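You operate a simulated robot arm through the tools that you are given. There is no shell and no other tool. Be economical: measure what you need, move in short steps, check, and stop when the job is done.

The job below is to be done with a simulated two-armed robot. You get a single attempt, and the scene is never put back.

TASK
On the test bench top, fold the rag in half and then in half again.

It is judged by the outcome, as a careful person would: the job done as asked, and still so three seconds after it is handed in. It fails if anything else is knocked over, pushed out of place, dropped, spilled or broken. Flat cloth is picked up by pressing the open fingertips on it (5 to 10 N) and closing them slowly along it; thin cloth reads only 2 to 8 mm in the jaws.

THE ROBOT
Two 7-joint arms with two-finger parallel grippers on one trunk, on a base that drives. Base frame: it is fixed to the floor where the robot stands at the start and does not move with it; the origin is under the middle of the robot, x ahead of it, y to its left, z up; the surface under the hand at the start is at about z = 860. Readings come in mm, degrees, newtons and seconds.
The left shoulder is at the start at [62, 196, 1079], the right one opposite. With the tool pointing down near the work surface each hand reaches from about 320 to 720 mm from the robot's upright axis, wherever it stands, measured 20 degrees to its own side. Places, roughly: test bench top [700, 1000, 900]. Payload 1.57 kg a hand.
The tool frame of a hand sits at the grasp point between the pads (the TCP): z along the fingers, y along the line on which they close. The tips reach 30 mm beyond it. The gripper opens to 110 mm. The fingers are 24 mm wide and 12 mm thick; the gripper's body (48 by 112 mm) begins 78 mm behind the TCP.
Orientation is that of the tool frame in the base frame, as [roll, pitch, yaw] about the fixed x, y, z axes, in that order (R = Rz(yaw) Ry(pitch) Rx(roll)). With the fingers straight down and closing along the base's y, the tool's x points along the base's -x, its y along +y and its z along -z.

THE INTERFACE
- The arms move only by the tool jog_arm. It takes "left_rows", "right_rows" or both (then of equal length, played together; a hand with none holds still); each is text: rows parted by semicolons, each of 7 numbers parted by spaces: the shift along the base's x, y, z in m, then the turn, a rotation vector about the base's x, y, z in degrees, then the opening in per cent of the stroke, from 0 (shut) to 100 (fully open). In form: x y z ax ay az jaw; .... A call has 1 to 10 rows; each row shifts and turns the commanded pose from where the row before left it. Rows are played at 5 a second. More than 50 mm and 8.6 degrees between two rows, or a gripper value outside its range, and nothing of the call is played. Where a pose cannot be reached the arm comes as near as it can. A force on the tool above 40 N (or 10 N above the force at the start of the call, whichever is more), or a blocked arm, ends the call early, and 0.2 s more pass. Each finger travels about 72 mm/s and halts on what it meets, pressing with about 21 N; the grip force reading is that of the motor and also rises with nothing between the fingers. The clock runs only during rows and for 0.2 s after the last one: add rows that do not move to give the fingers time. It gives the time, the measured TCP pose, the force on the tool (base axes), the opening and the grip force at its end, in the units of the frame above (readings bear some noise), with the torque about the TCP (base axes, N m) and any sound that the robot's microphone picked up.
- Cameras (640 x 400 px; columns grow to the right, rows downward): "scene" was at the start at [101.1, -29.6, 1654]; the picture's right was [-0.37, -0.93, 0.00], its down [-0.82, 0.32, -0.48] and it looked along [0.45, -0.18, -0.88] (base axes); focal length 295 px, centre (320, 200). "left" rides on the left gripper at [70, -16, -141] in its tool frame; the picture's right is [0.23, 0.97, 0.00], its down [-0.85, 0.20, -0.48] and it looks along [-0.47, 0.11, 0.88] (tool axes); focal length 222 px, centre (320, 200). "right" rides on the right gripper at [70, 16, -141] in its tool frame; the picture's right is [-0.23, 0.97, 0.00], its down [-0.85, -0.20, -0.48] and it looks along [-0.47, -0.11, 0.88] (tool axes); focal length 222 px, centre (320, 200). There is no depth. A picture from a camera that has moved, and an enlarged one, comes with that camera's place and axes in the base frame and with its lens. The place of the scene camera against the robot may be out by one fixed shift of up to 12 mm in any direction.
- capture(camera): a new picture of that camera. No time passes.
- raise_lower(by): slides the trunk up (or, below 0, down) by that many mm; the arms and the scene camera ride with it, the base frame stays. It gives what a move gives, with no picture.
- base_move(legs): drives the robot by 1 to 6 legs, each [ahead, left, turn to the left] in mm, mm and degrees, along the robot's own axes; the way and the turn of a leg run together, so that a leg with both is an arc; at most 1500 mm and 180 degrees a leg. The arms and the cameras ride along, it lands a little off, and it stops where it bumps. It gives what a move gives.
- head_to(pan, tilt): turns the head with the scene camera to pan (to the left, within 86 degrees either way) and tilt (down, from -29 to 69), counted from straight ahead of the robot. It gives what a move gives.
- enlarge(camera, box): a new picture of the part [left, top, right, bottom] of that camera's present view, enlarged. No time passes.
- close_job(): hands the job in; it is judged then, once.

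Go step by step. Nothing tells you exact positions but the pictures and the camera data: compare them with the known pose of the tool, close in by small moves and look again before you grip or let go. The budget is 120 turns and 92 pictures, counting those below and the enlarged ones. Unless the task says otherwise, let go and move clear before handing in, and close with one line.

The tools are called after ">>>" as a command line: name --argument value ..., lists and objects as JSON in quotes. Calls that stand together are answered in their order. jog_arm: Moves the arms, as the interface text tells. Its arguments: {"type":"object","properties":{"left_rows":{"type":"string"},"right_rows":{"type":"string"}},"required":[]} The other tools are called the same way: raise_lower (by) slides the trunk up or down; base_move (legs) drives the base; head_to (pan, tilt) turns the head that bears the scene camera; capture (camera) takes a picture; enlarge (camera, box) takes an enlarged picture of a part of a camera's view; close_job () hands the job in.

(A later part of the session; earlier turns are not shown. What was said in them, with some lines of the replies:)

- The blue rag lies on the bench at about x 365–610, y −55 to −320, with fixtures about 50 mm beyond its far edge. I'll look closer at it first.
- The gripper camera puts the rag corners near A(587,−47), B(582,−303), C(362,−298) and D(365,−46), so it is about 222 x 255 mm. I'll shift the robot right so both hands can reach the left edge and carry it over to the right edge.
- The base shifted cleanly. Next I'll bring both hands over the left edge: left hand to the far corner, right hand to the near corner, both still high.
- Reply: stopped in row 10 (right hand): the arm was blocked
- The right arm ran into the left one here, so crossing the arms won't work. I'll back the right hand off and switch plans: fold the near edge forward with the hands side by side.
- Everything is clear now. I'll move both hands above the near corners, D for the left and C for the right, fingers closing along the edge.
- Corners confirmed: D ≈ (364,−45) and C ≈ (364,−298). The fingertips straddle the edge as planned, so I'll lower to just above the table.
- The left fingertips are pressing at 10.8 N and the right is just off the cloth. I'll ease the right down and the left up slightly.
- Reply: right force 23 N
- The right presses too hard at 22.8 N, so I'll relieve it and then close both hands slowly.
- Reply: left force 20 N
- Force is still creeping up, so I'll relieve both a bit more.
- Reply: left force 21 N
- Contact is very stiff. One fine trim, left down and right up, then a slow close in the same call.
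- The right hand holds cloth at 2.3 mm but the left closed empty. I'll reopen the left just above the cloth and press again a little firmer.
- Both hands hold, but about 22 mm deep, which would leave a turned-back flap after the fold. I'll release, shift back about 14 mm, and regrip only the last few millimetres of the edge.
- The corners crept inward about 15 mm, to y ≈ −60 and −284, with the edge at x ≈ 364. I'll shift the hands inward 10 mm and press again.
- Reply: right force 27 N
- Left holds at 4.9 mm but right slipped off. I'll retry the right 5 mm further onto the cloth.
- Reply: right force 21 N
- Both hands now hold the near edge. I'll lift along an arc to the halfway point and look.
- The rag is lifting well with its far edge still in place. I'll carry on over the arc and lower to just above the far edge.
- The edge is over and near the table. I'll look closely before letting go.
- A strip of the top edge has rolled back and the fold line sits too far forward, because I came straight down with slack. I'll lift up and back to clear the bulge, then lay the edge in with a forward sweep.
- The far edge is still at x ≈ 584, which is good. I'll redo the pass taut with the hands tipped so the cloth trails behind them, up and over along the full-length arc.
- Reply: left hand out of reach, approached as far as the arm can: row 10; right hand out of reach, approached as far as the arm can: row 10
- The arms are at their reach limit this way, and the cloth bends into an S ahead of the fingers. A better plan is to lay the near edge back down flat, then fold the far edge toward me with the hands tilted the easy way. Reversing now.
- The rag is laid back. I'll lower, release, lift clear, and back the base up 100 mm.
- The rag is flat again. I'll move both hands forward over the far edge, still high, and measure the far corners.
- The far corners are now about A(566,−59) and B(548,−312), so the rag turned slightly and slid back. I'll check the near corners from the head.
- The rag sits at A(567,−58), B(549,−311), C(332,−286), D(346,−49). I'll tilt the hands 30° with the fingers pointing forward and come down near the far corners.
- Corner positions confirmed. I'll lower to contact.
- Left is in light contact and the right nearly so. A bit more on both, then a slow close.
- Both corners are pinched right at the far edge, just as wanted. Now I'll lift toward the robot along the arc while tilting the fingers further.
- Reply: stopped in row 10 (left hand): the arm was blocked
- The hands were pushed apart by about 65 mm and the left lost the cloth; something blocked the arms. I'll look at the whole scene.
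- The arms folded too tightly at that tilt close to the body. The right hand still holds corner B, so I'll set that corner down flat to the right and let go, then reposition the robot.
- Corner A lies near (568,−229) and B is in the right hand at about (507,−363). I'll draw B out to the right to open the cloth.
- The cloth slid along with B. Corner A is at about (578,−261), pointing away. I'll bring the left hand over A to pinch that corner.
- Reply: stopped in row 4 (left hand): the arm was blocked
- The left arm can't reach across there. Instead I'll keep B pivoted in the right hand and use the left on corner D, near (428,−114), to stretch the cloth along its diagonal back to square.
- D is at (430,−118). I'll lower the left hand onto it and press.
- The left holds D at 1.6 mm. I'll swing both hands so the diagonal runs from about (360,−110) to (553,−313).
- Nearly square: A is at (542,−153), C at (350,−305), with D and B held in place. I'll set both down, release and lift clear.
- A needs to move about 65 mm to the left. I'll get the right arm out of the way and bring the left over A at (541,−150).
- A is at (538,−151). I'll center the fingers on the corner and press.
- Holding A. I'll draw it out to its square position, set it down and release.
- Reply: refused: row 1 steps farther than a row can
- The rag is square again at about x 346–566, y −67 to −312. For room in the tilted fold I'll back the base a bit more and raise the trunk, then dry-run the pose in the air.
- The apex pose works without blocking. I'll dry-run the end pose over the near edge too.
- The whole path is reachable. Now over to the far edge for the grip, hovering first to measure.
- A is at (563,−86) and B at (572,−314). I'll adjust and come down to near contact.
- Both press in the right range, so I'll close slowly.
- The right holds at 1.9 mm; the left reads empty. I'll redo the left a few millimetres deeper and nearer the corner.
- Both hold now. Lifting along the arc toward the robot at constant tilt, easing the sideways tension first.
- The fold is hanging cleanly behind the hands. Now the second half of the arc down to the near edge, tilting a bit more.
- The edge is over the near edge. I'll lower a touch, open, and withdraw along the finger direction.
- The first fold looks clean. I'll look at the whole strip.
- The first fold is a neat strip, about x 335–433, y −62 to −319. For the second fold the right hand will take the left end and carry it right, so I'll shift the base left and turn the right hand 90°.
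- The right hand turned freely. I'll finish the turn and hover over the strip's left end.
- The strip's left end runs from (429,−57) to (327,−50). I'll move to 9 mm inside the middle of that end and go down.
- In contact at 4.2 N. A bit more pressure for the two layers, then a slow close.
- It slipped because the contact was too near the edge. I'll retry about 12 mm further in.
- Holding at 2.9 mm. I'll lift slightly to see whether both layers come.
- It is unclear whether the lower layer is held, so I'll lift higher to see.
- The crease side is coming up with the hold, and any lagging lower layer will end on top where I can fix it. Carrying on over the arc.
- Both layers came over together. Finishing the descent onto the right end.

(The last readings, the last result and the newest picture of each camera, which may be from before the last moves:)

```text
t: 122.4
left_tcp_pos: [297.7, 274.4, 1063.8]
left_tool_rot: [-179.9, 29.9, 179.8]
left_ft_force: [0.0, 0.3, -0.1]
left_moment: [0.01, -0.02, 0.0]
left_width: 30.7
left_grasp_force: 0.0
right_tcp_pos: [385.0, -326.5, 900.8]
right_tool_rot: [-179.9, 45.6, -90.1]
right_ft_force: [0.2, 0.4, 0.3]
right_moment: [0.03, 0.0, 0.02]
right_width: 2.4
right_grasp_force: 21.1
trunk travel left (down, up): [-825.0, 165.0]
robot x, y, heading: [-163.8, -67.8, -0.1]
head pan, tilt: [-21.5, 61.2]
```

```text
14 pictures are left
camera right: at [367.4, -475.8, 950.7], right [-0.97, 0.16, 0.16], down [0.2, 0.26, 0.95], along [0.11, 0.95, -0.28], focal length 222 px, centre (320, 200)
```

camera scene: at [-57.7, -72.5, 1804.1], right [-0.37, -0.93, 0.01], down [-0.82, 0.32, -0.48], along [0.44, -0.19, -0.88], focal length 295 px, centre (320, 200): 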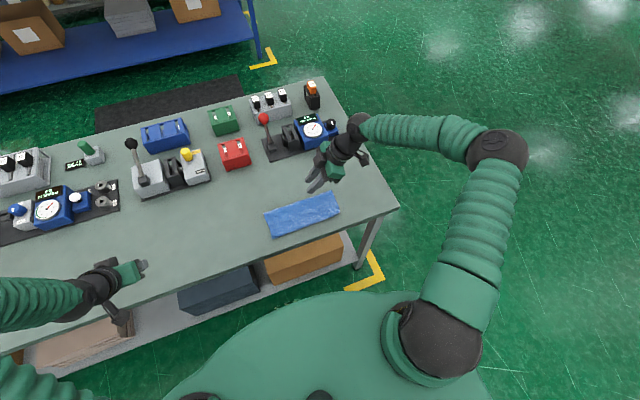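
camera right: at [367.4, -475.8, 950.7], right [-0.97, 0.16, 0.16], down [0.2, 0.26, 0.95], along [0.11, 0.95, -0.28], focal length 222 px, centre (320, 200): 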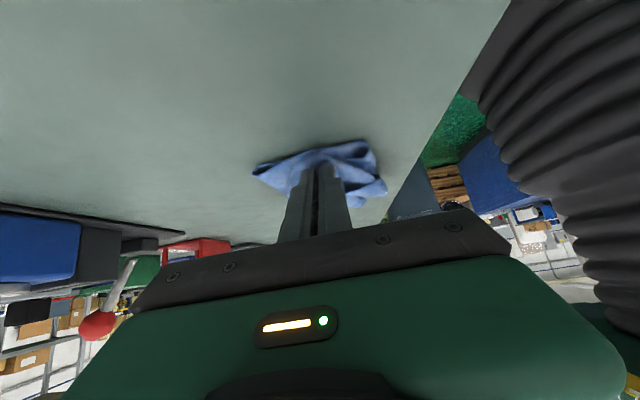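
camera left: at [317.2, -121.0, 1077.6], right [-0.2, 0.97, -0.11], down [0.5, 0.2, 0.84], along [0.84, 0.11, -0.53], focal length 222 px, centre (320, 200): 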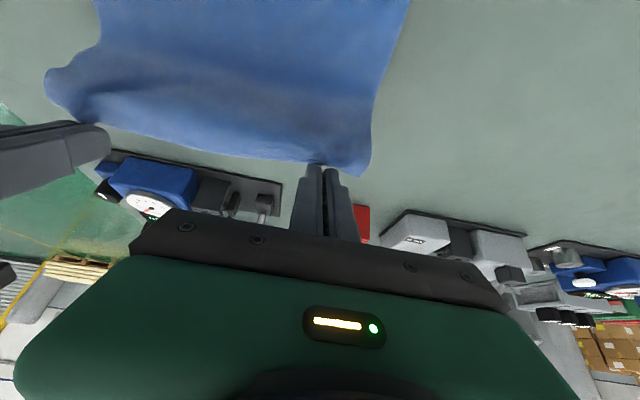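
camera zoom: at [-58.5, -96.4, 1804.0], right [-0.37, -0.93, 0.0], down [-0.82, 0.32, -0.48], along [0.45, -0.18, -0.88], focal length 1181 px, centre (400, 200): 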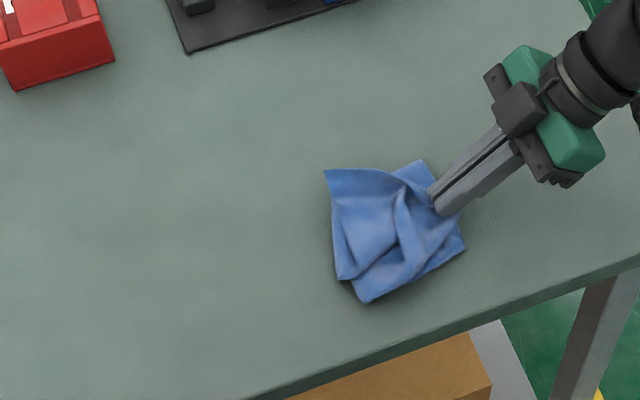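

The bundle is near quarter size, but its corners trail, with the crease corner at about (463,−226). I'll release, withdraw and inspect.

>>> jog_arm --right_rows "0 0 -0.002 0 0 0 0; 0 0 0 0 0 0 8; 0 0 0 0 0 0 18; 0 0 0 0 0 0 28; 0 -0.006 0.006 0 0 0 28; 0 -0.015 0.02 0 0 0 28; 0 -0.015 0.03 -5 0 0 28; 0 -0.01 0.04 -5 0 0 28; 0 0 0.02 -5 0 0 28"

>>> enlarge --camera "scene" --box '[270, 170, 370, 240]'

```text
t: 124.4
left_tcp_pos: [297.5, 274.2, 1063.5]
left_tool_rot: [-179.9, 29.9, 179.8]
left_ft_force: [0.3, 0.9, -0.3]
left_moment: [0.0, 0.0, -0.01]
left_width: 30.7
left_grasp_force: 0.1
right_tcp_pos: [383.7, -372.2, 1015.5]
right_tool_rot: [-179.9, 30.4, -90.2]
right_ft_force: [0.3, -0.3, 1.4]
right_moment: [-0.02, 0.01, 0.02]
right_width: 30.8
right_grasp_force: 0.0
trunk travel left (down, up): [-825.0, 165.0]
robot x, y, heading: [-157.8, -65.1, -0.2]
head pan, tilt: [-21.5, 61.2]
```

```text
5.71 times, centred on (320, 205) of scene
camera zoom: at [-59.2, -94.4, 1804.0], right [-0.37, -0.93, 0.0], down [-0.82, 0.32, -0.48], along [0.45, -0.18, -0.88], focal length 1688 px, centre (320, 171)
```

zoom: 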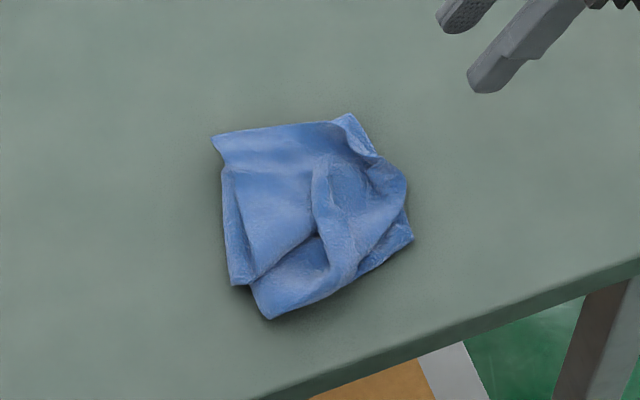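

The result is rumpled, with a corner trailing at about (460,−223). I'll pinch that corner and draw it to the right end near (433,−318), hovering first.

>>> jog_arm --right_rows "0.016 0.03 0 0 0 0 25; 0.016 0.03 -0.01 0 0 0 25; 0.016 0.03 -0.01 0 0 0 25; 0.016 0.03 -0.01 0 0 0 25; 0.002 0.01 -0.03 0 0 0 25; 0 0 -0.03 0 0 0 25; 0 0 0 0 0 0 25; 0 0 0 0 0 0 25"

>>> capture --camera "right"

```text
t: 126.2
left_tcp_pos: [297.9, 274.2, 1064.0]
left_tool_rot: [-179.9, 30.0, 179.8]
left_ft_force: [0.7, 0.1, 0.5]
left_moment: [0.03, 0.01, -0.02]
left_width: 30.9
left_grasp_force: 0.0
right_tcp_pos: [449.0, -240.6, 925.5]
right_tool_rot: [-179.9, 30.6, -90.1]
right_ft_force: [0.7, -0.2, -0.3]
right_moment: [-0.07, -0.01, 0.05]
right_width: 27.6
right_grasp_force: 0.0
trunk travel left (down, up): [-825.0, 165.0]
robot x, y, heading: [-159.6, -66.7, 0.0]
head pan, tilt: [-21.5, 61.2]
```

```text
12 pictures are left
camera right: at [432.9, -372.8, 1012.5], right [-0.97, 0.2, 0.11], down [0.2, 0.49, 0.85], along [0.11, 0.85, -0.52], focal length 222 px, centre (320, 200)
```

right: 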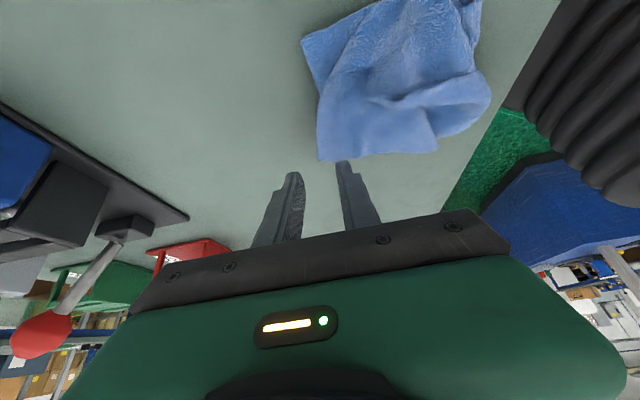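

That trailing corner T is at about (452,−212). I'll center on it and go down.

>>> jog_arm --right_rows "-0.006 0.014 -0.01 0 0 0 25; 0 0 -0.01 0 0 0 25; 0 0 -0.006 0 0 0 25; 0 0 -0.003 0 0 0 25; 0 0 0 0 0 0 25; 0 0 0 0 0 0 25"

```text
t: 127.6
left_tcp_pos: [298.7, 273.9, 1063.5]
left_tool_rot: [-179.9, 29.9, 179.8]
left_ft_force: [-0.7, 0.3, -0.8]
left_moment: [0.03, 0.04, 0.01]
left_width: 30.7
left_grasp_force: 0.0
right_tcp_pos: [442.5, -227.1, 896.4]
right_tool_rot: [-179.9, 30.5, -90.0]
right_ft_force: [0.5, 0.5, -0.1]
right_moment: [0.02, 0.03, 0.01]
right_width: 27.6
right_grasp_force: 0.0
trunk travel left (down, up): [-825.0, 165.0]
robot x, y, heading: [-158.0, -67.7, -0.2]
head pan, tilt: [-21.5, 61.2]
```

>>> jog_arm --right_rows "0 0 -0.0015 0 0 0 25; 0 0 -0.001 0 0 0 25; 0 0 0 0 0 0 25; 0 0 0 0 0 0 25"

```text
t: 128.6
left_tcp_pos: [297.4, 273.8, 1062.8]
left_tool_rot: [-179.8, 30.0, 179.8]
left_ft_force: [-0.8, -0.4, 0.8]
left_moment: [-0.02, -0.01, -0.01]
left_width: 30.5
left_grasp_force: 0.0
right_tcp_pos: [443.3, -227.6, 895.4]
right_tool_rot: [-179.8, 30.5, -90.1]
right_ft_force: [1.3, 0.3, 7.8]
right_moment: [0.07, 0.12, 0.0]
right_width: 26.6
right_grasp_force: 0.1
trunk travel left (down, up): [-825.0, 165.0]
robot x, y, heading: [-160.7, -64.5, -0.3]
head pan, tilt: [-21.5, 61.2]
```

Good pressure at 7.8 N. Closing, then a small lift.

>>> jog_arm --right_rows "0 0 -0.0003 0 0 0 23; 0 0 0 0 0 0 20; 0 0 0 0 0 0 17; 0 0 0 0 0 0 14; 0 0 0 0 0 0 10; 0 0 0 0 0 0 6; 0 0 0 0 0 0 3; 0 0 0 0 0 0 0; 0 0 0 0 0 0 0"

>>> jog_arm --right_rows "0 -0.003 0.01 0 0 0 0; 0 -0.005 0.012 0 0 0 0; 0 -0.006 0.012 0 0 0 0; 0 0 0 0 0 0 0"

>>> enlarge --camera "scene" --box '[270, 170, 370, 240]'

```text
t: 130.6
left_tcp_pos: [297.0, 274.3, 1063.6]
left_tool_rot: [-179.9, 29.9, 179.8]
left_ft_force: [0.0, -0.7, 0.6]
left_moment: [-0.01, 0.02, 0.01]
left_width: 30.8
left_grasp_force: 0.1
right_tcp_pos: [443.1, -227.7, 893.6]
right_tool_rot: [-179.9, 30.5, -90.1]
right_ft_force: [-1.2, 0.3, 10.4]
right_moment: [0.05, 0.13, 0.06]
right_width: 1.6
right_grasp_force: 21.0
trunk travel left (down, up): [-825.0, 165.0]
robot x, y, heading: [-163.1, -64.9, -0.2]
head pan, tilt: [-21.5, 61.2]
```

```text
t: 131.6
left_tcp_pos: [297.3, 275.0, 1062.8]
left_tool_rot: [-180.0, 29.9, 179.8]
left_ft_force: [-0.4, 0.6, 0.7]
left_moment: [0.0, 0.02, 0.02]
left_width: 30.6
left_grasp_force: 0.1
right_tcp_pos: [444.3, -242.1, 927.4]
right_tool_rot: [-180.0, 30.5, -90.1]
right_ft_force: [0.5, -0.1, -0.9]
right_moment: [-0.02, -0.01, 0.01]
right_width: 1.6
right_grasp_force: 21.1
trunk travel left (down, up): [-825.0, 165.0]
robot x, y, heading: [-163.1, -65.4, -0.1]
head pan, tilt: [-21.5, 61.2]
```

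```text
5.71 times, centred on (320, 205) of scene
camera zoom: at [-57.2, -95.4, 1803.9], right [-0.37, -0.93, 0.0], down [-0.82, 0.32, -0.48], along [0.44, -0.18, -0.88], focal length 1688 px, centre (320, 171)
```

zoom: 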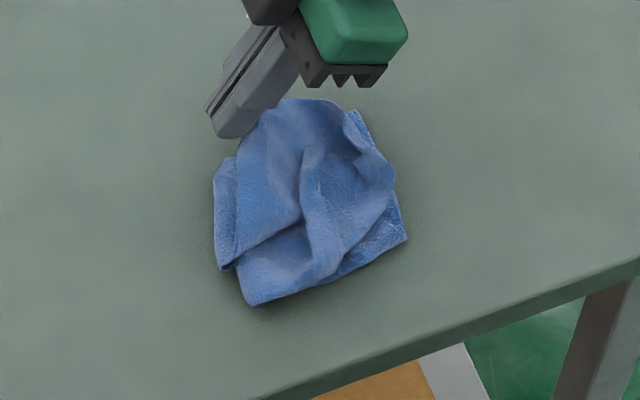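

T lifts freely and shows the proper fold line underneath. I'll carry it up and over to the right-end corner.

>>> jog_arm --right_rows "-0.002 -0.008 0.014 2 0 0 0; -0.002 -0.01 0.012 2 0 0 0; -0.002 -0.012 0.006 2 0 0 0; -0.003 -0.012 0 2 0 0 0; -0.003 -0.012 -0.008 2 0 0 0; -0.002 -0.01 -0.012 2 0 0 0; -0.002 -0.008 -0.014 2 0 0 0; -0.002 -0.008 -0.014 1 0 0 0; 0 0 -0.012 0 0 0 0; 0 0 0 0 0 0 0"

>>> enlarge --camera "scene" --box '[270, 170, 370, 240]'

```text
t: 133.8
left_tcp_pos: [295.9, 273.8, 1063.4]
left_tool_rot: [-179.9, 30.0, 179.9]
left_ft_force: [0.8, 0.1, -0.3]
left_moment: [0.01, -0.02, 0.03]
left_width: 30.9
left_grasp_force: 0.0
right_tcp_pos: [418.6, -322.6, 901.9]
right_tool_rot: [-180.0, 45.7, -90.1]
right_ft_force: [1.3, 0.7, 0.5]
right_moment: [0.0, -0.02, -0.02]
right_width: 1.4
right_grasp_force: 21.3
right hand out of reach, approached as far as the arm can: row 9
trunk travel left (down, up): [-825.0, 165.0]
robot x, y, heading: [-162.8, -66.9, 0.1]
head pan, tilt: [-21.5, 61.2]
```

```text
5.71 times, centred on (320, 205) of scene
camera zoom: at [-58.7, -95.7, 1804.0], right [-0.37, -0.93, 0.0], down [-0.82, 0.32, -0.48], along [0.45, -0.18, -0.88], focal length 1688 px, centre (320, 171)
```

zoom: 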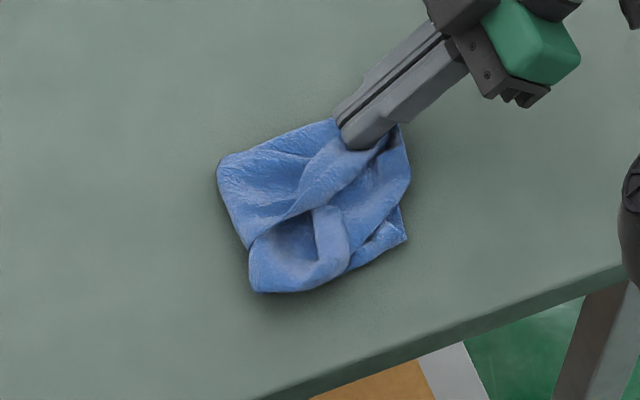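

Much better: the crease corner is now near the right end. I'll release it and look at the near-side corners.

>>> jog_arm --right_rows "0 0 -0.002 0 0 0 0; 0 0 0 0 0 0 8; 0 0 0 0 0 0 18; 0 0 0 0 0 0 28; 0 -0.006 0.006 0 0 0 28; 0 -0.01 0.02 0 0 0 28; 0 -0.01 0.03 -5 0 0 28; 0 0 0.04 -5 0 0 28; 0 0 0.02 -5 0 0 28"

>>> base_move --legs '[[0, -100, 0]]'

>>> enlarge --camera "scene" --box '[240, 170, 340, 240]'

```text
t: 135.8
left_tcp_pos: [297.4, 274.2, 1063.7]
left_tool_rot: [-179.9, 29.9, 179.8]
left_ft_force: [0.4, 0.3, -0.6]
left_moment: [0.0, 0.01, -0.03]
left_width: 30.8
left_grasp_force: 0.0
right_tcp_pos: [467.5, -369.9, 999.9]
right_tool_rot: [179.8, 30.4, -90.1]
right_ft_force: [0.7, 0.0, 0.2]
right_moment: [0.02, 0.0, 0.02]
right_width: 31.1
right_grasp_force: 0.0
right hand out of reach, approached as far as the arm can: row 7, 8, 9
trunk travel left (down, up): [-825.0, 165.0]
robot x, y, heading: [-158.0, -67.9, -0.2]
head pan, tilt: [-21.5, 61.2]
```

```text
t: 136.9
left_tcp_pos: [297.7, 207.3, 1052.5]
left_tool_rot: [-178.1, 29.9, -179.1]
left_ft_force: [-0.7, 1.9, 0.1]
left_moment: [-0.16, -0.07, -0.1]
left_width: 30.9
left_grasp_force: 0.0
right_tcp_pos: [468.4, -438.1, 1010.0]
right_tool_rot: [-179.8, 29.0, -90.0]
right_ft_force: [0.1, 0.7, 1.0]
right_moment: [-0.05, -0.03, 0.03]
right_width: 30.8
right_grasp_force: 0.0
trunk travel left (down, up): [-825.0, 165.0]
robot x, y, heading: [-161.1, -162.8, -0.0]
head pan, tilt: [-21.5, 61.2]
```

```text
5.71 times, centred on (290, 205) of scene
camera zoom: at [-57.6, -143.3, 1804.0], right [-0.37, -0.93, 0.03], down [-0.82, 0.31, -0.49], along [0.44, -0.2, -0.87], focal length 1688 px, centre (491, 171)
```

zoom: 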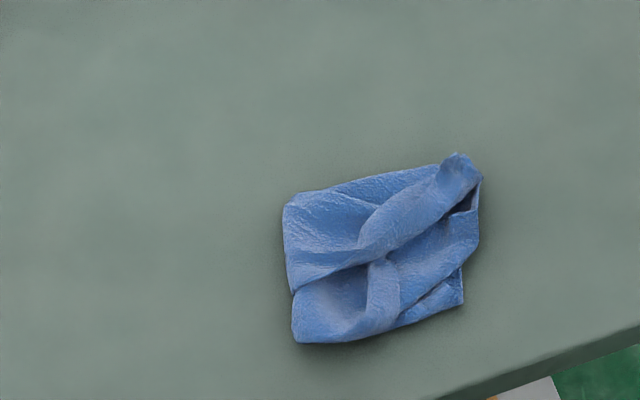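

The crease side is in place; a loose near-side fold lies around the middle. I'll bring the right hand closer to see it.

>>> jog_arm --right_rows "-0.025 0.02 0 0 0 0 25; -0.025 0.02 -0.01 0 0 0 25; -0.025 0.02 -0.02 0 0 0 25; -0.025 0.025 -0.02 0 0 0 25; -0.01 0.03 -0.02 0 0 0 25; 0 0.03 0 0 0 0 25; 0 0 0 0 0 0 25; 0 0 0 0 0 0 25"

>>> capture --camera "right"

```text
t: 138.7
left_tcp_pos: [295.2, 190.2, 1060.7]
left_tool_rot: [-179.2, 30.0, -179.6]
left_ft_force: [-0.2, 1.2, -0.4]
left_moment: [-0.06, -0.03, -0.02]
left_width: 30.7
left_grasp_force: 0.0
right_tcp_pos: [470.8, -351.1, 900.9]
right_tool_rot: [-179.9, 30.1, -89.9]
right_ft_force: [-0.2, -0.5, 0.5]
right_moment: [0.01, 0.0, 0.01]
right_width: 27.4
right_grasp_force: 0.0
right hand out of reach, approached as far as the arm can: row 1, 2, 3, 4, 5, 6
trunk travel left (down, up): [-825.0, 165.0]
robot x, y, heading: [-161.9, -159.1, -0.2]
head pan, tilt: [-21.5, 61.2]
```

```text
8 pictures are left
camera right: at [453.7, -480.3, 990.0], right [-0.97, 0.2, 0.11], down [0.2, 0.5, 0.84], along [0.11, 0.84, -0.53], focal length 222 px, centre (320, 200)
```

right: 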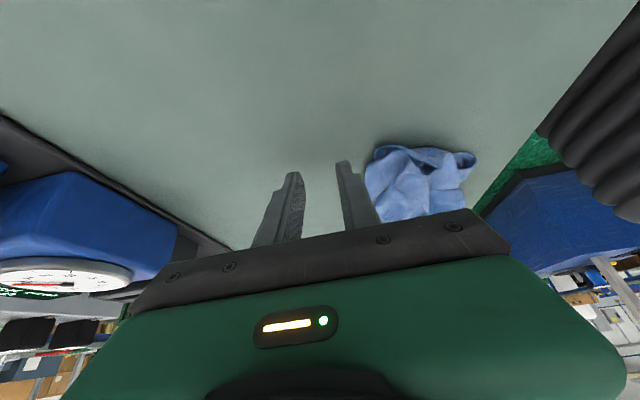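

The right arm can't reach that spot turned sideways. I'll turn the wrist back to straight down and hover over the loose near fold.

>>> jog_arm --right_rows "0 0 0.03 0 0 -8 25; 0 0 0.03 0 0 -8 25; 0 0 0.03 0 0 -8 25; 0 0 0.01 0 0 -8 25; 0 0 0 0 0 -8 25; 0 0 0 0 0 -8 25; 0 0 0 0 0 -8 25; 0 0 0 0 0 -8 25; 0 0 0 0 0 -8 25; 0 0 0 0 0 -8 25"

>>> jog_arm --right_rows "0 0 0 0 0 -8 25; 0 0 0 0 0 -2 25; 0 0 0 0 5 0 25; 0 0 0 0 5 0 25; 0 0 0 0 5 0 25; 0 0 0 0 5 0 25; 0 0 0 0 5 0 25; 0 0 0 0 5 0 25; 0 0 0 0 0 0 25; 0 0 0 0 0 0 25"

```text
t: 140.9
left_tcp_pos: [295.0, 176.8, 1062.5]
left_tool_rot: [-179.8, 30.0, -180.0]
left_ft_force: [0.3, 0.7, 0.9]
left_moment: [-0.02, 0.0, -0.02]
left_width: 30.6
left_grasp_force: 0.1
right_tcp_pos: [622.2, -389.3, 959.4]
right_tool_rot: [-179.7, 30.3, -169.9]
right_ft_force: [-0.5, 0.2, -0.3]
right_moment: [0.01, -0.02, 0.0]
right_width: 27.4
right_grasp_force: 0.0
right hand out of reach, approached as far as the arm can: row 1, 2, 3, 4, 5, 6, 7, 8, 9, 10
trunk travel left (down, up): [-825.0, 165.0]
robot x, y, heading: [-157.0, -163.5, -0.3]
head pan, tilt: [-21.5, 61.2]
```

```text
t: 143.1
left_tcp_pos: [295.4, 180.4, 1062.3]
left_tool_rot: [-179.7, 30.0, -180.0]
left_ft_force: [0.2, -0.1, -0.5]
left_moment: [-0.02, 0.03, 0.02]
left_width: 30.7
left_grasp_force: 0.0
right_tcp_pos: [514.1, -403.6, 971.7]
right_tool_rot: [-179.7, 0.3, -179.8]
right_ft_force: [-0.3, -0.4, 0.0]
right_moment: [-0.01, -0.03, -0.01]
right_width: 27.7
right_grasp_force: 0.0
right hand out of reach, approached as far as the arm can: row 3, 4, 5, 6, 7, 8
trunk travel left (down, up): [-825.0, 165.0]
robot x, y, heading: [-162.8, -166.0, -0.1]
head pan, tilt: [-21.5, 61.2]
```

>>> jog_arm --right_rows "-0.034 0.02 0.01 0 0 0 25; -0.034 0.03 0 0 0 0 25; -0.034 0.03 0 0 0 0 25; -0.034 0.03 0 0 0 0 25; -0.033 0.03 0 0 0 0 25; 0 0.012 -0.02 0 0 0 25; 0 0 -0.015 0 0 0 25; 0 0 0 0 0 0 25; 0 0 0 0 0 0 25"

>>> capture --camera "right"

```text
t: 145.1
left_tcp_pos: [296.0, 181.5, 1061.5]
left_tool_rot: [-179.7, 30.0, -179.9]
left_ft_force: [-1.1, 0.9, -0.6]
left_moment: [0.0, 0.0, 0.01]
left_width: 30.9
left_grasp_force: 0.1
right_tcp_pos: [494.8, -246.2, 918.3]
right_tool_rot: [-179.7, 0.5, -179.8]
right_ft_force: [-0.6, -0.1, 0.4]
right_moment: [-0.03, -0.01, -0.01]
right_width: 27.5
right_grasp_force: 0.0
right hand out of reach, approached as far as the arm can: row 1, 2, 3, 4, 5, 6, 7
trunk travel left (down, up): [-825.0, 165.0]
robot x, y, heading: [-163.0, -164.3, -0.2]
head pan, tilt: [-21.5, 61.2]
```

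```text
7 pictures are left
camera right: at [423.2, -227.5, 1059.6], right [0.23, 0.97, -0.01], down [0.85, -0.19, 0.49], along [0.47, -0.11, -0.87], focal length 222 px, centre (320, 200)
```

right: 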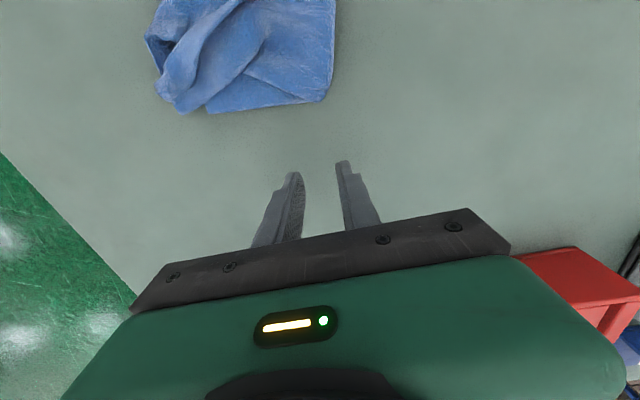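

The right arm is held at x ≥ 495 in its present posture. I'll lift it and back the base up so the hand comes over the rag.

>>> jog_arm --right_rows "0 0 0.04 0 0 0 25; 0 0 0.03 0 0 0 25; 0 0 0 0 0 0 25"

>>> base_move --legs '[[-135, 0, 0]]'

>>> jog_arm --right_rows "0 0 0 0 0 0 25; 0 0 0 0 0 0 25; 0 0 0 0 0 0 25; 0 0 0 0 0 0 25"

>>> capture --camera "scene"

```text
t: 145.9
left_tcp_pos: [296.1, 180.9, 1062.7]
left_tool_rot: [-179.8, 30.1, -179.9]
left_ft_force: [-0.3, -0.5, -0.4]
left_moment: [0.0, 0.02, -0.01]
left_width: 30.9
left_grasp_force: 0.2
right_tcp_pos: [504.0, -242.4, 987.8]
right_tool_rot: [-179.5, 0.2, -179.9]
right_ft_force: [-0.1, -0.3, 0.1]
right_moment: [-0.03, 0.01, -0.01]
right_width: 27.5
right_grasp_force: 0.0
right hand out of reach, approached as far as the arm can: row 1, 2
trunk travel left (down, up): [-825.0, 165.0]
robot x, y, heading: [-159.8, -162.3, -0.3]
head pan, tilt: [-21.5, 61.2]
```

```text
t: 147.2
left_tcp_pos: [164.1, 181.5, 1061.2]
left_tool_rot: [-179.6, 29.9, -179.9]
left_ft_force: [0.0, -0.3, -0.3]
left_moment: [0.0, -0.03, -0.01]
left_width: 30.7
left_grasp_force: 0.0
right_tcp_pos: [374.9, -241.2, 985.4]
right_tool_rot: [-179.5, -0.1, -179.8]
right_ft_force: [-0.2, 0.3, -0.4]
right_moment: [0.0, -0.01, -0.01]
right_width: 27.6
right_grasp_force: 0.0
trunk travel left (down, up): [-825.0, 165.0]
robot x, y, heading: [-294.4, -163.3, 0.2]
head pan, tilt: [-21.5, 61.2]
```

```text
t: 148.2
left_tcp_pos: [160.1, 182.8, 1064.0]
left_tool_rot: [-179.8, 30.2, -179.8]
left_ft_force: [0.6, 0.4, 0.4]
left_moment: [0.01, 0.01, 0.01]
left_width: 30.7
left_grasp_force: 0.0
right_tcp_pos: [371.0, -239.3, 989.1]
right_tool_rot: [-179.6, 0.4, -179.8]
right_ft_force: [-0.5, 0.6, -0.3]
right_moment: [0.01, 0.02, 0.0]
right_width: 27.4
right_grasp_force: 0.0
trunk travel left (down, up): [-825.0, 165.0]
robot x, y, heading: [-293.4, -159.4, 0.1]
head pan, tilt: [-21.5, 61.2]
```

```text
6 pictures are left
camera scene: at [-192.5, -189.0, 1804.1], right [-0.37, -0.93, 0.0], down [-0.82, 0.32, -0.48], along [0.45, -0.18, -0.88], focal length 295 px, centre (320, 200)
```

scene: 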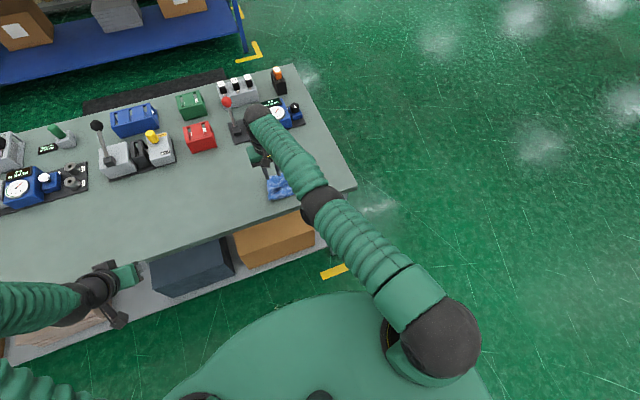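

Everything else on the bench looks undisturbed. A close look with the hand camera next.

>>> enlarge --camera "right" --box '[140, 0, 460, 200]'

```text
2.00 times, centred on (300, 100) of right
camera zoom: at [300.1, -223.5, 1131.1], right [0.22, 0.97, -0.01], down [0.85, -0.19, 0.49], along [0.47, -0.11, -0.87], focal length 444 px, centre (360, 400)
```

zoom: 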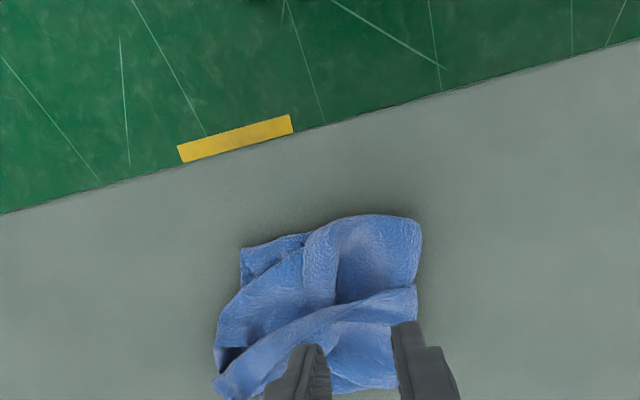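

The near-side end corner is gathered in a hump at about (342,−255), roughly 45 mm short. I'll back up 30 mm, straddle the hump a little above the table, and pinch it.

>>> base_move --legs '[[-29, 0, 0]]'

>>> jog_arm --right_rows "0 -0.008 -0.02 0 0 0 28; 0 -0.008 -0.02 0 0 0 28; 0 0 -0.02 0 0 0 28; 0 0 0 0 0 0 28; 0 0 0 0 0 0 28; 0 0 0 0 0 0 28"

```text
t: 149.1
left_tcp_pos: [137.0, 180.8, 1060.1]
left_tool_rot: [-179.7, 29.7, -179.9]
left_ft_force: [0.8, -0.3, -0.3]
left_moment: [0.02, 0.05, 0.03]
left_width: 30.8
left_grasp_force: 0.2
right_tcp_pos: [349.1, -240.8, 984.4]
right_tool_rot: [-179.7, 0.1, -179.9]
right_ft_force: [1.6, -0.5, -0.4]
right_moment: [0.04, 0.03, 0.01]
right_width: 27.7
right_grasp_force: 0.1
trunk travel left (down, up): [-825.0, 165.0]
robot x, y, heading: [-324.0, -164.8, -0.1]
head pan, tilt: [-21.5, 61.2]
```

```text
t: 150.5
left_tcp_pos: [130.4, 181.1, 1063.5]
left_tool_rot: [-179.7, 30.2, -179.8]
left_ft_force: [-0.9, 0.1, -0.2]
left_moment: [-0.01, -0.02, 0.01]
left_width: 30.7
left_grasp_force: 0.0
right_tcp_pos: [337.3, -257.7, 931.1]
right_tool_rot: [-179.6, 0.5, -179.9]
right_ft_force: [1.0, 0.3, -0.3]
right_moment: [-0.02, 0.03, 0.01]
right_width: 31.0
right_grasp_force: 0.1
right hand out of reach, approached as far as the arm can: row 3
trunk travel left (down, up): [-825.0, 165.0]
robot x, y, heading: [-321.6, -163.1, -0.0]
head pan, tilt: [-21.5, 61.2]
```

>>> jog_arm --right_rows "0.006 0.002 -0.012 0 0 0 28; 0.004 0 -0.012 0 0 0 28; 0 0 -0.004 0 0 0 28; 0 0 0 0 0 0 28; 0 0 0 0 0 0 28"

>>> enlarge --camera "right" --box '[140, 0, 460, 240]'

```text
t: 151.7
left_tcp_pos: [128.9, 181.8, 1064.0]
left_tool_rot: [-179.7, 30.2, -179.9]
left_ft_force: [-0.4, 0.0, -0.6]
left_moment: [0.04, -0.05, 0.01]
left_width: 31.1
left_grasp_force: 0.0
right_tcp_pos: [331.2, -259.9, 907.4]
right_tool_rot: [-179.6, 0.6, -179.9]
right_ft_force: [-0.3, -0.5, 0.2]
right_moment: [-0.01, 0.0, -0.03]
right_width: 31.0
right_grasp_force: 0.1
right hand out of reach, approached as far as the arm can: row 1, 2
trunk travel left (down, up): [-825.0, 165.0]
robot x, y, heading: [-322.6, -160.1, -0.1]
head pan, tilt: [-21.5, 61.2]
```

```text
1.67 times, centred on (300, 120) of right
camera zoom: at [260.3, -243.0, 1048.9], right [0.23, 0.97, 0.0], down [0.85, -0.19, 0.49], along [0.47, -0.11, -0.87], focal length 370 px, centre (353, 333)
```

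zoom: 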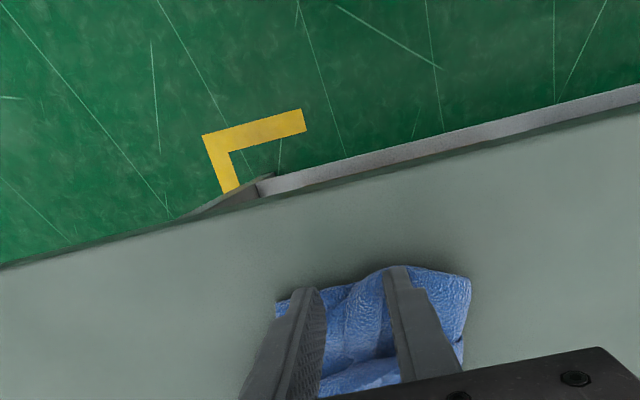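

The fingers straddle the hump at the near edge. I'll lower 3 mm and close gently.

>>> jog_arm --right_rows "0 0 -0.003 0 0 0 28; 0 0 0 0 0 0 24; 0 0 0 0 0 0 20; 0 0 0 0 0 0 16; 0 0 0 0 0 0 12; 0 0 0 0 0 0 8; 0 0 0 0 0 0 4; 0 0 0 0 0 0 0; 0 0 0 0 0 0 0"

```text
t: 153.7
left_tcp_pos: [130.4, 181.4, 1063.8]
left_tool_rot: [-179.7, 30.3, -179.8]
left_ft_force: [0.2, 0.0, 0.4]
left_moment: [0.0, 0.02, 0.02]
left_width: 30.6
left_grasp_force: 0.1
right_tcp_pos: [330.0, -261.1, 906.4]
right_tool_rot: [-179.6, 0.5, -179.9]
right_ft_force: [-0.4, 0.4, -0.9]
right_moment: [-0.01, -0.02, -0.01]
right_width: 1.6
right_grasp_force: 21.6
right hand out of reach, approached as far as the arm can: row 1
trunk travel left (down, up): [-825.0, 165.0]
robot x, y, heading: [-326.6, -160.3, -0.1]
head pan, tilt: [-21.5, 61.2]
```

Holding the hump's ridge at 1.6 mm. I'll draw it right by about 42 mm, set it down and let go.

>>> jog_arm --right_rows "0 -0.003 0.008 0 0 0 0; 0 -0.008 0.004 0 0 0 0; 0 -0.01 0 0 0 0 0; 0 -0.01 0 0 0 0 0; 0 -0.009 -0.006 0 0 0 0; 0 -0.003 -0.008 0 0 0 0; 0 0 0 0 0 0 0; 0 0 0 0 0 0 10; 0 0 0 0 0 0 25; 0 0 0 0 0 0 30"

>>> jog_arm --right_rows "0 0 0.03 0 0 0 30; 0 0 0.04 0 0 0 30; -0.01 -0.03 0.03 0 0 0 30; -0.01 -0.04 0.01 0 0 0 30; -0.01 -0.04 0 0 0 0 30; 0 -0.04 0 0 0 0 30"

>>> enlarge --camera "scene" --box '[230, 140, 350, 220]'

```text
t: 155.9
left_tcp_pos: [130.0, 180.3, 1065.2]
left_tool_rot: [-179.6, 30.3, -179.9]
left_ft_force: [0.3, 0.3, -1.1]
left_moment: [0.02, -0.02, -0.03]
left_width: 30.8
left_grasp_force: 0.1
right_tcp_pos: [329.7, -304.2, 903.0]
right_tool_rot: [-179.5, 0.5, -180.0]
right_ft_force: [-0.3, -1.3, 1.2]
right_moment: [-0.03, 0.02, 0.02]
right_width: 33.1
right_grasp_force: 0.0
trunk travel left (down, up): [-825.0, 165.0]
robot x, y, heading: [-322.7, -161.8, -0.0]
head pan, tilt: [-21.5, 61.2]
```

```text
t: 157.3
left_tcp_pos: [129.3, 178.3, 1064.8]
left_tool_rot: [-179.8, 30.4, -179.9]
left_ft_force: [0.6, 0.6, 0.2]
left_moment: [0.03, -0.04, 0.02]
left_width: 30.7
left_grasp_force: 0.0
right_tcp_pos: [300.6, -455.9, 1014.5]
right_tool_rot: [-179.7, 0.5, -179.8]
right_ft_force: [0.2, -0.3, -0.5]
right_moment: [0.04, -0.02, 0.0]
right_width: 32.8
right_grasp_force: 0.1
trunk travel left (down, up): [-825.0, 165.0]
robot x, y, heading: [-327.3, -166.4, -0.1]
head pan, tilt: [-21.5, 61.2]
```

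```text
5.00 times, centred on (290, 180) of scene
camera zoom: at [-220.9, -192.9, 1804.0], right [-0.37, -0.93, 0.0], down [-0.82, 0.32, -0.48], along [0.45, -0.18, -0.88], focal length 1477 px, centre (470, 300)
```

zoom: 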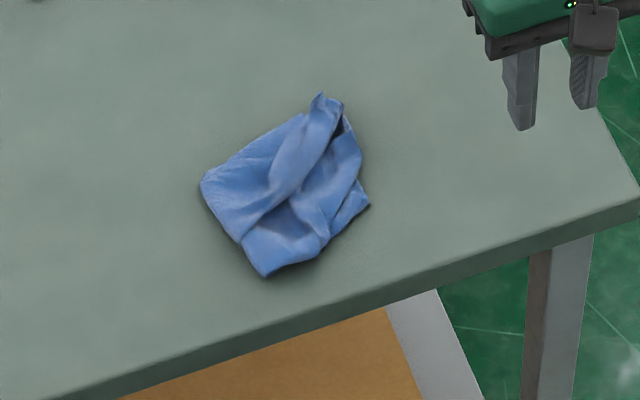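

The bundle is about quarter-size but has a raised ridge. I'll move the base forward for comfortable reach and smooth it with closed fingers, stroking lightly from the fold line toward the right end.

>>> base_move --legs '[[80, 0, 0]]'

>>> jog_arm --right_rows "-0.005 0.03 0 0 0 0 0; -0.005 0.04 0 0 0 0 0; -0.005 0.04 0 0 0 0 0; -0.005 0.04 0 0 0 0 0; -0.005 0.035 0 0 0 0 0; 0 0 -0.04 0 0 0 0; 0 0 -0.03 0 0 0 0; 0 0 0 0 0 0 0; 0 0 0 0 0 0 0"

```text
t: 158.3
left_tcp_pos: [202.0, 180.6, 1068.1]
left_tool_rot: [-179.7, 30.8, -179.8]
left_ft_force: [0.1, -0.1, -0.3]
left_moment: [0.0, 0.01, -0.03]
left_width: 30.7
left_grasp_force: 0.0
right_tcp_pos: [372.9, -455.4, 1020.3]
right_tool_rot: [-179.5, 1.1, -179.7]
right_ft_force: [-0.4, 0.1, 0.1]
right_moment: [0.0, -0.04, 0.04]
right_width: 33.0
right_grasp_force: 0.0
trunk travel left (down, up): [-825.0, 165.0]
robot x, y, heading: [-243.4, -162.4, -0.0]
head pan, tilt: [-21.5, 61.2]
```

```text
t: 160.3
left_tcp_pos: [208.3, 182.0, 1064.6]
left_tool_rot: [-179.7, 30.4, -179.9]
left_ft_force: [-0.2, -0.4, -0.1]
left_moment: [0.04, -0.02, 0.0]
left_width: 30.6
left_grasp_force: 0.0
right_tcp_pos: [355.1, -267.7, 944.7]
right_tool_rot: [-179.6, 0.6, -179.8]
right_ft_force: [0.4, 0.1, 0.1]
right_moment: [-0.01, -0.01, -0.03]
right_width: 0.0
right_grasp_force: 21.2
trunk travel left (down, up): [-825.0, 165.0]
robot x, y, heading: [-243.9, -159.6, 0.1]
head pan, tilt: [-21.5, 61.2]
```

>>> jog_arm --right_rows "0 0 -0.025 0 0 0 0; 0 0 -0.014 0 0 0 0; 0 -0.008 -0.003 0 0 0 0; 0 -0.01 -0.001 0 0 0 0; 0 -0.01 0 0 0 0 0; 0 -0.01 0 0 0 0 0; 0 -0.01 0 0 0 0 0; 0 -0.01 0 0 0 0 0; 0 -0.01 0 0 0 0 0; 0 -0.01 0.005 0 0 0 0"

>>> enlarge --camera "right" --box '[200, 50, 520, 250]'

```text
t: 162.5
left_tcp_pos: [210.1, 180.5, 1064.2]
left_tool_rot: [-179.8, 30.3, -179.9]
left_ft_force: [-0.7, -0.9, -0.6]
left_moment: [-0.02, 0.03, 0.02]
left_width: 30.9
left_grasp_force: 0.1
right_tcp_pos: [356.2, -348.3, 906.9]
right_tool_rot: [-179.5, 0.5, -179.7]
right_ft_force: [-0.2, 0.1, -0.1]
right_moment: [0.03, -0.02, -0.01]
right_width: 0.0
right_grasp_force: 21.2
trunk travel left (down, up): [-825.0, 165.0]
robot x, y, heading: [-242.9, -162.9, -0.0]
head pan, tilt: [-21.5, 61.2]
```

```text
2.00 times, centred on (360, 150) of right
camera zoom: at [284.5, -331.1, 1048.3], right [0.22, 0.97, 0.0], down [0.85, -0.19, 0.49], along [0.47, -0.11, -0.87], focal length 444 px, centre (240, 300)
```

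zoom: 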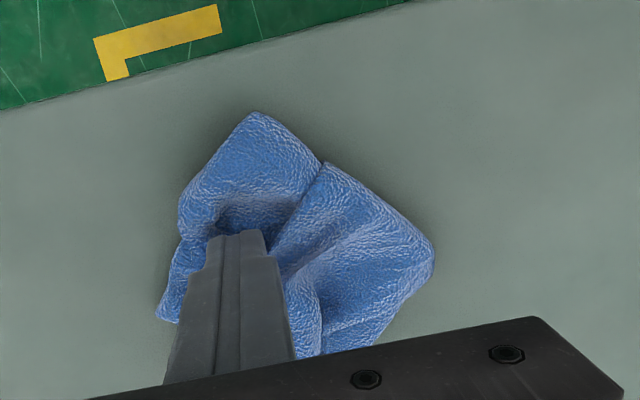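

The stroke turned the bundle a bit, and it is compact and flatter. I'll pat the remaining ridges straight down with the fingertips, without dragging.

>>> jog_arm --right_rows "0 0 0.035 0 0 0 0; -0.002 0.035 0 0 0 0 40; 0 0 -0.02 0 0 0 40; 0 0 -0.018 0 0 0 40; 0 0 -0.004 0 0 0 40; 0 0 0 0 0 0 40; 0 0 0.04 0 0 0 40; 0.028 0.003 0 0 0 0 40; 0 0 -0.02 0 0 0 40; 0 0 -0.018 0 0 0 40"

>>> jog_arm --right_rows "0 0 -0.004 0 0 0 40; 0 0 0 0 0 0 40; 0 0 0.04 0 0 0 40; 0.024 -0.008 0 0 0 0 40; 0 0 -0.02 0 0 0 40; 0 0 -0.019 0 0 0 40; 0 0 -0.003 0 0 0 40; 0 0 0 0 0 0 40; 0 0 0.04 0 0 0 40; 0 0 0.04 0 0 0 40"

>>> jog_arm --right_rows "0 0 0.03 0 0 0 40; -0.01 -0.04 0 0 0 0 40; -0.01 -0.04 0 0 0 0 40; -0.01 -0.04 0 0 0 0 40; -0.01 -0.04 0 0 0 0 40"

>>> enlarge --camera "scene" --box '[200, 100, 360, 220]'

```text
t: 164.7
left_tcp_pos: [208.5, 181.3, 1065.6]
left_tool_rot: [-179.8, 30.3, -179.9]
left_ft_force: [0.0, -0.6, -0.8]
left_moment: [0.02, 0.0, 0.02]
left_width: 30.6
left_grasp_force: 0.2
right_tcp_pos: [381.6, -309.0, 904.2]
right_tool_rot: [-179.6, 0.6, -179.8]
right_ft_force: [0.4, -0.1, 0.3]
right_moment: [0.02, 0.01, 0.03]
right_width: 43.7
right_grasp_force: 0.1
trunk travel left (down, up): [-825.0, 165.0]
robot x, y, heading: [-240.6, -162.9, -0.3]
head pan, tilt: [-21.5, 61.2]
```

```text
t: 166.9
left_tcp_pos: [208.3, 180.3, 1066.5]
left_tool_rot: [-179.8, 30.4, -179.7]
left_ft_force: [-0.3, 1.2, 0.1]
left_moment: [0.0, 0.02, -0.02]
left_width: 31.0
left_grasp_force: 0.1
right_tcp_pos: [407.1, -316.8, 976.2]
right_tool_rot: [-179.6, 0.6, -179.8]
right_ft_force: [-0.6, 1.3, 1.3]
right_moment: [0.02, -0.01, 0.0]
right_width: 44.1
right_grasp_force: 0.1
trunk travel left (down, up): [-825.0, 165.0]
robot x, y, heading: [-245.9, -164.3, -0.0]
head pan, tilt: [-21.5, 61.2]
```

```text
t: 168.1
left_tcp_pos: [209.2, 180.0, 1065.8]
left_tool_rot: [-179.9, 30.4, -179.9]
left_ft_force: [0.6, -0.4, -0.4]
left_moment: [0.01, 0.01, -0.02]
left_width: 30.9
left_grasp_force: 0.1
right_tcp_pos: [363.9, -477.3, 1003.8]
right_tool_rot: [-179.8, 0.6, -179.8]
right_ft_force: [0.6, 0.0, 0.0]
right_moment: [-0.01, -0.01, 0.02]
right_width: 44.0
right_grasp_force: 0.1
trunk travel left (down, up): [-825.0, 165.0]
robot x, y, heading: [-239.8, -162.2, 0.1]
head pan, tilt: [-21.5, 61.2]
```

```text
3.33 times, centred on (280, 160) of scene
camera zoom: at [-141.3, -192.8, 1804.0], right [-0.37, -0.93, 0.0], down [-0.82, 0.32, -0.48], along [0.45, -0.18, -0.88], focal length 984 px, centre (453, 333)
```

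zoom: 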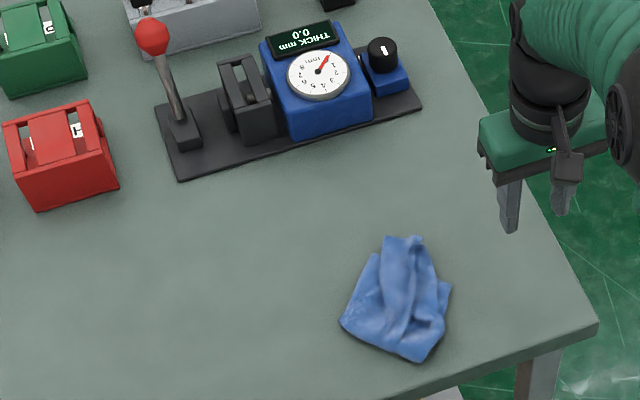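

The rag is folded over twice into a bundle about a quarter of its original size, but it is rumpled. The other things on the bench look undisturbed and the hands are clear. I have almost no pictures left, and more blind handling would risk undoing the folds, so I'm handing it in now.

>>> close_job

```text
The job is handed in.
```

I folded the rag in half and then in half again, but the result isn't neat: it's a rumpled bundle about a quarter of the original size, with the corners not squarely aligned. The first fold came out clean. In the second, the corners trailed, and my attempts to straighten and flatten them only partly worked. The rag also ended up turned and shifted toward the right end of the bench. Nothing else on the bench looked moved, and both hands were clear when I handed it in.
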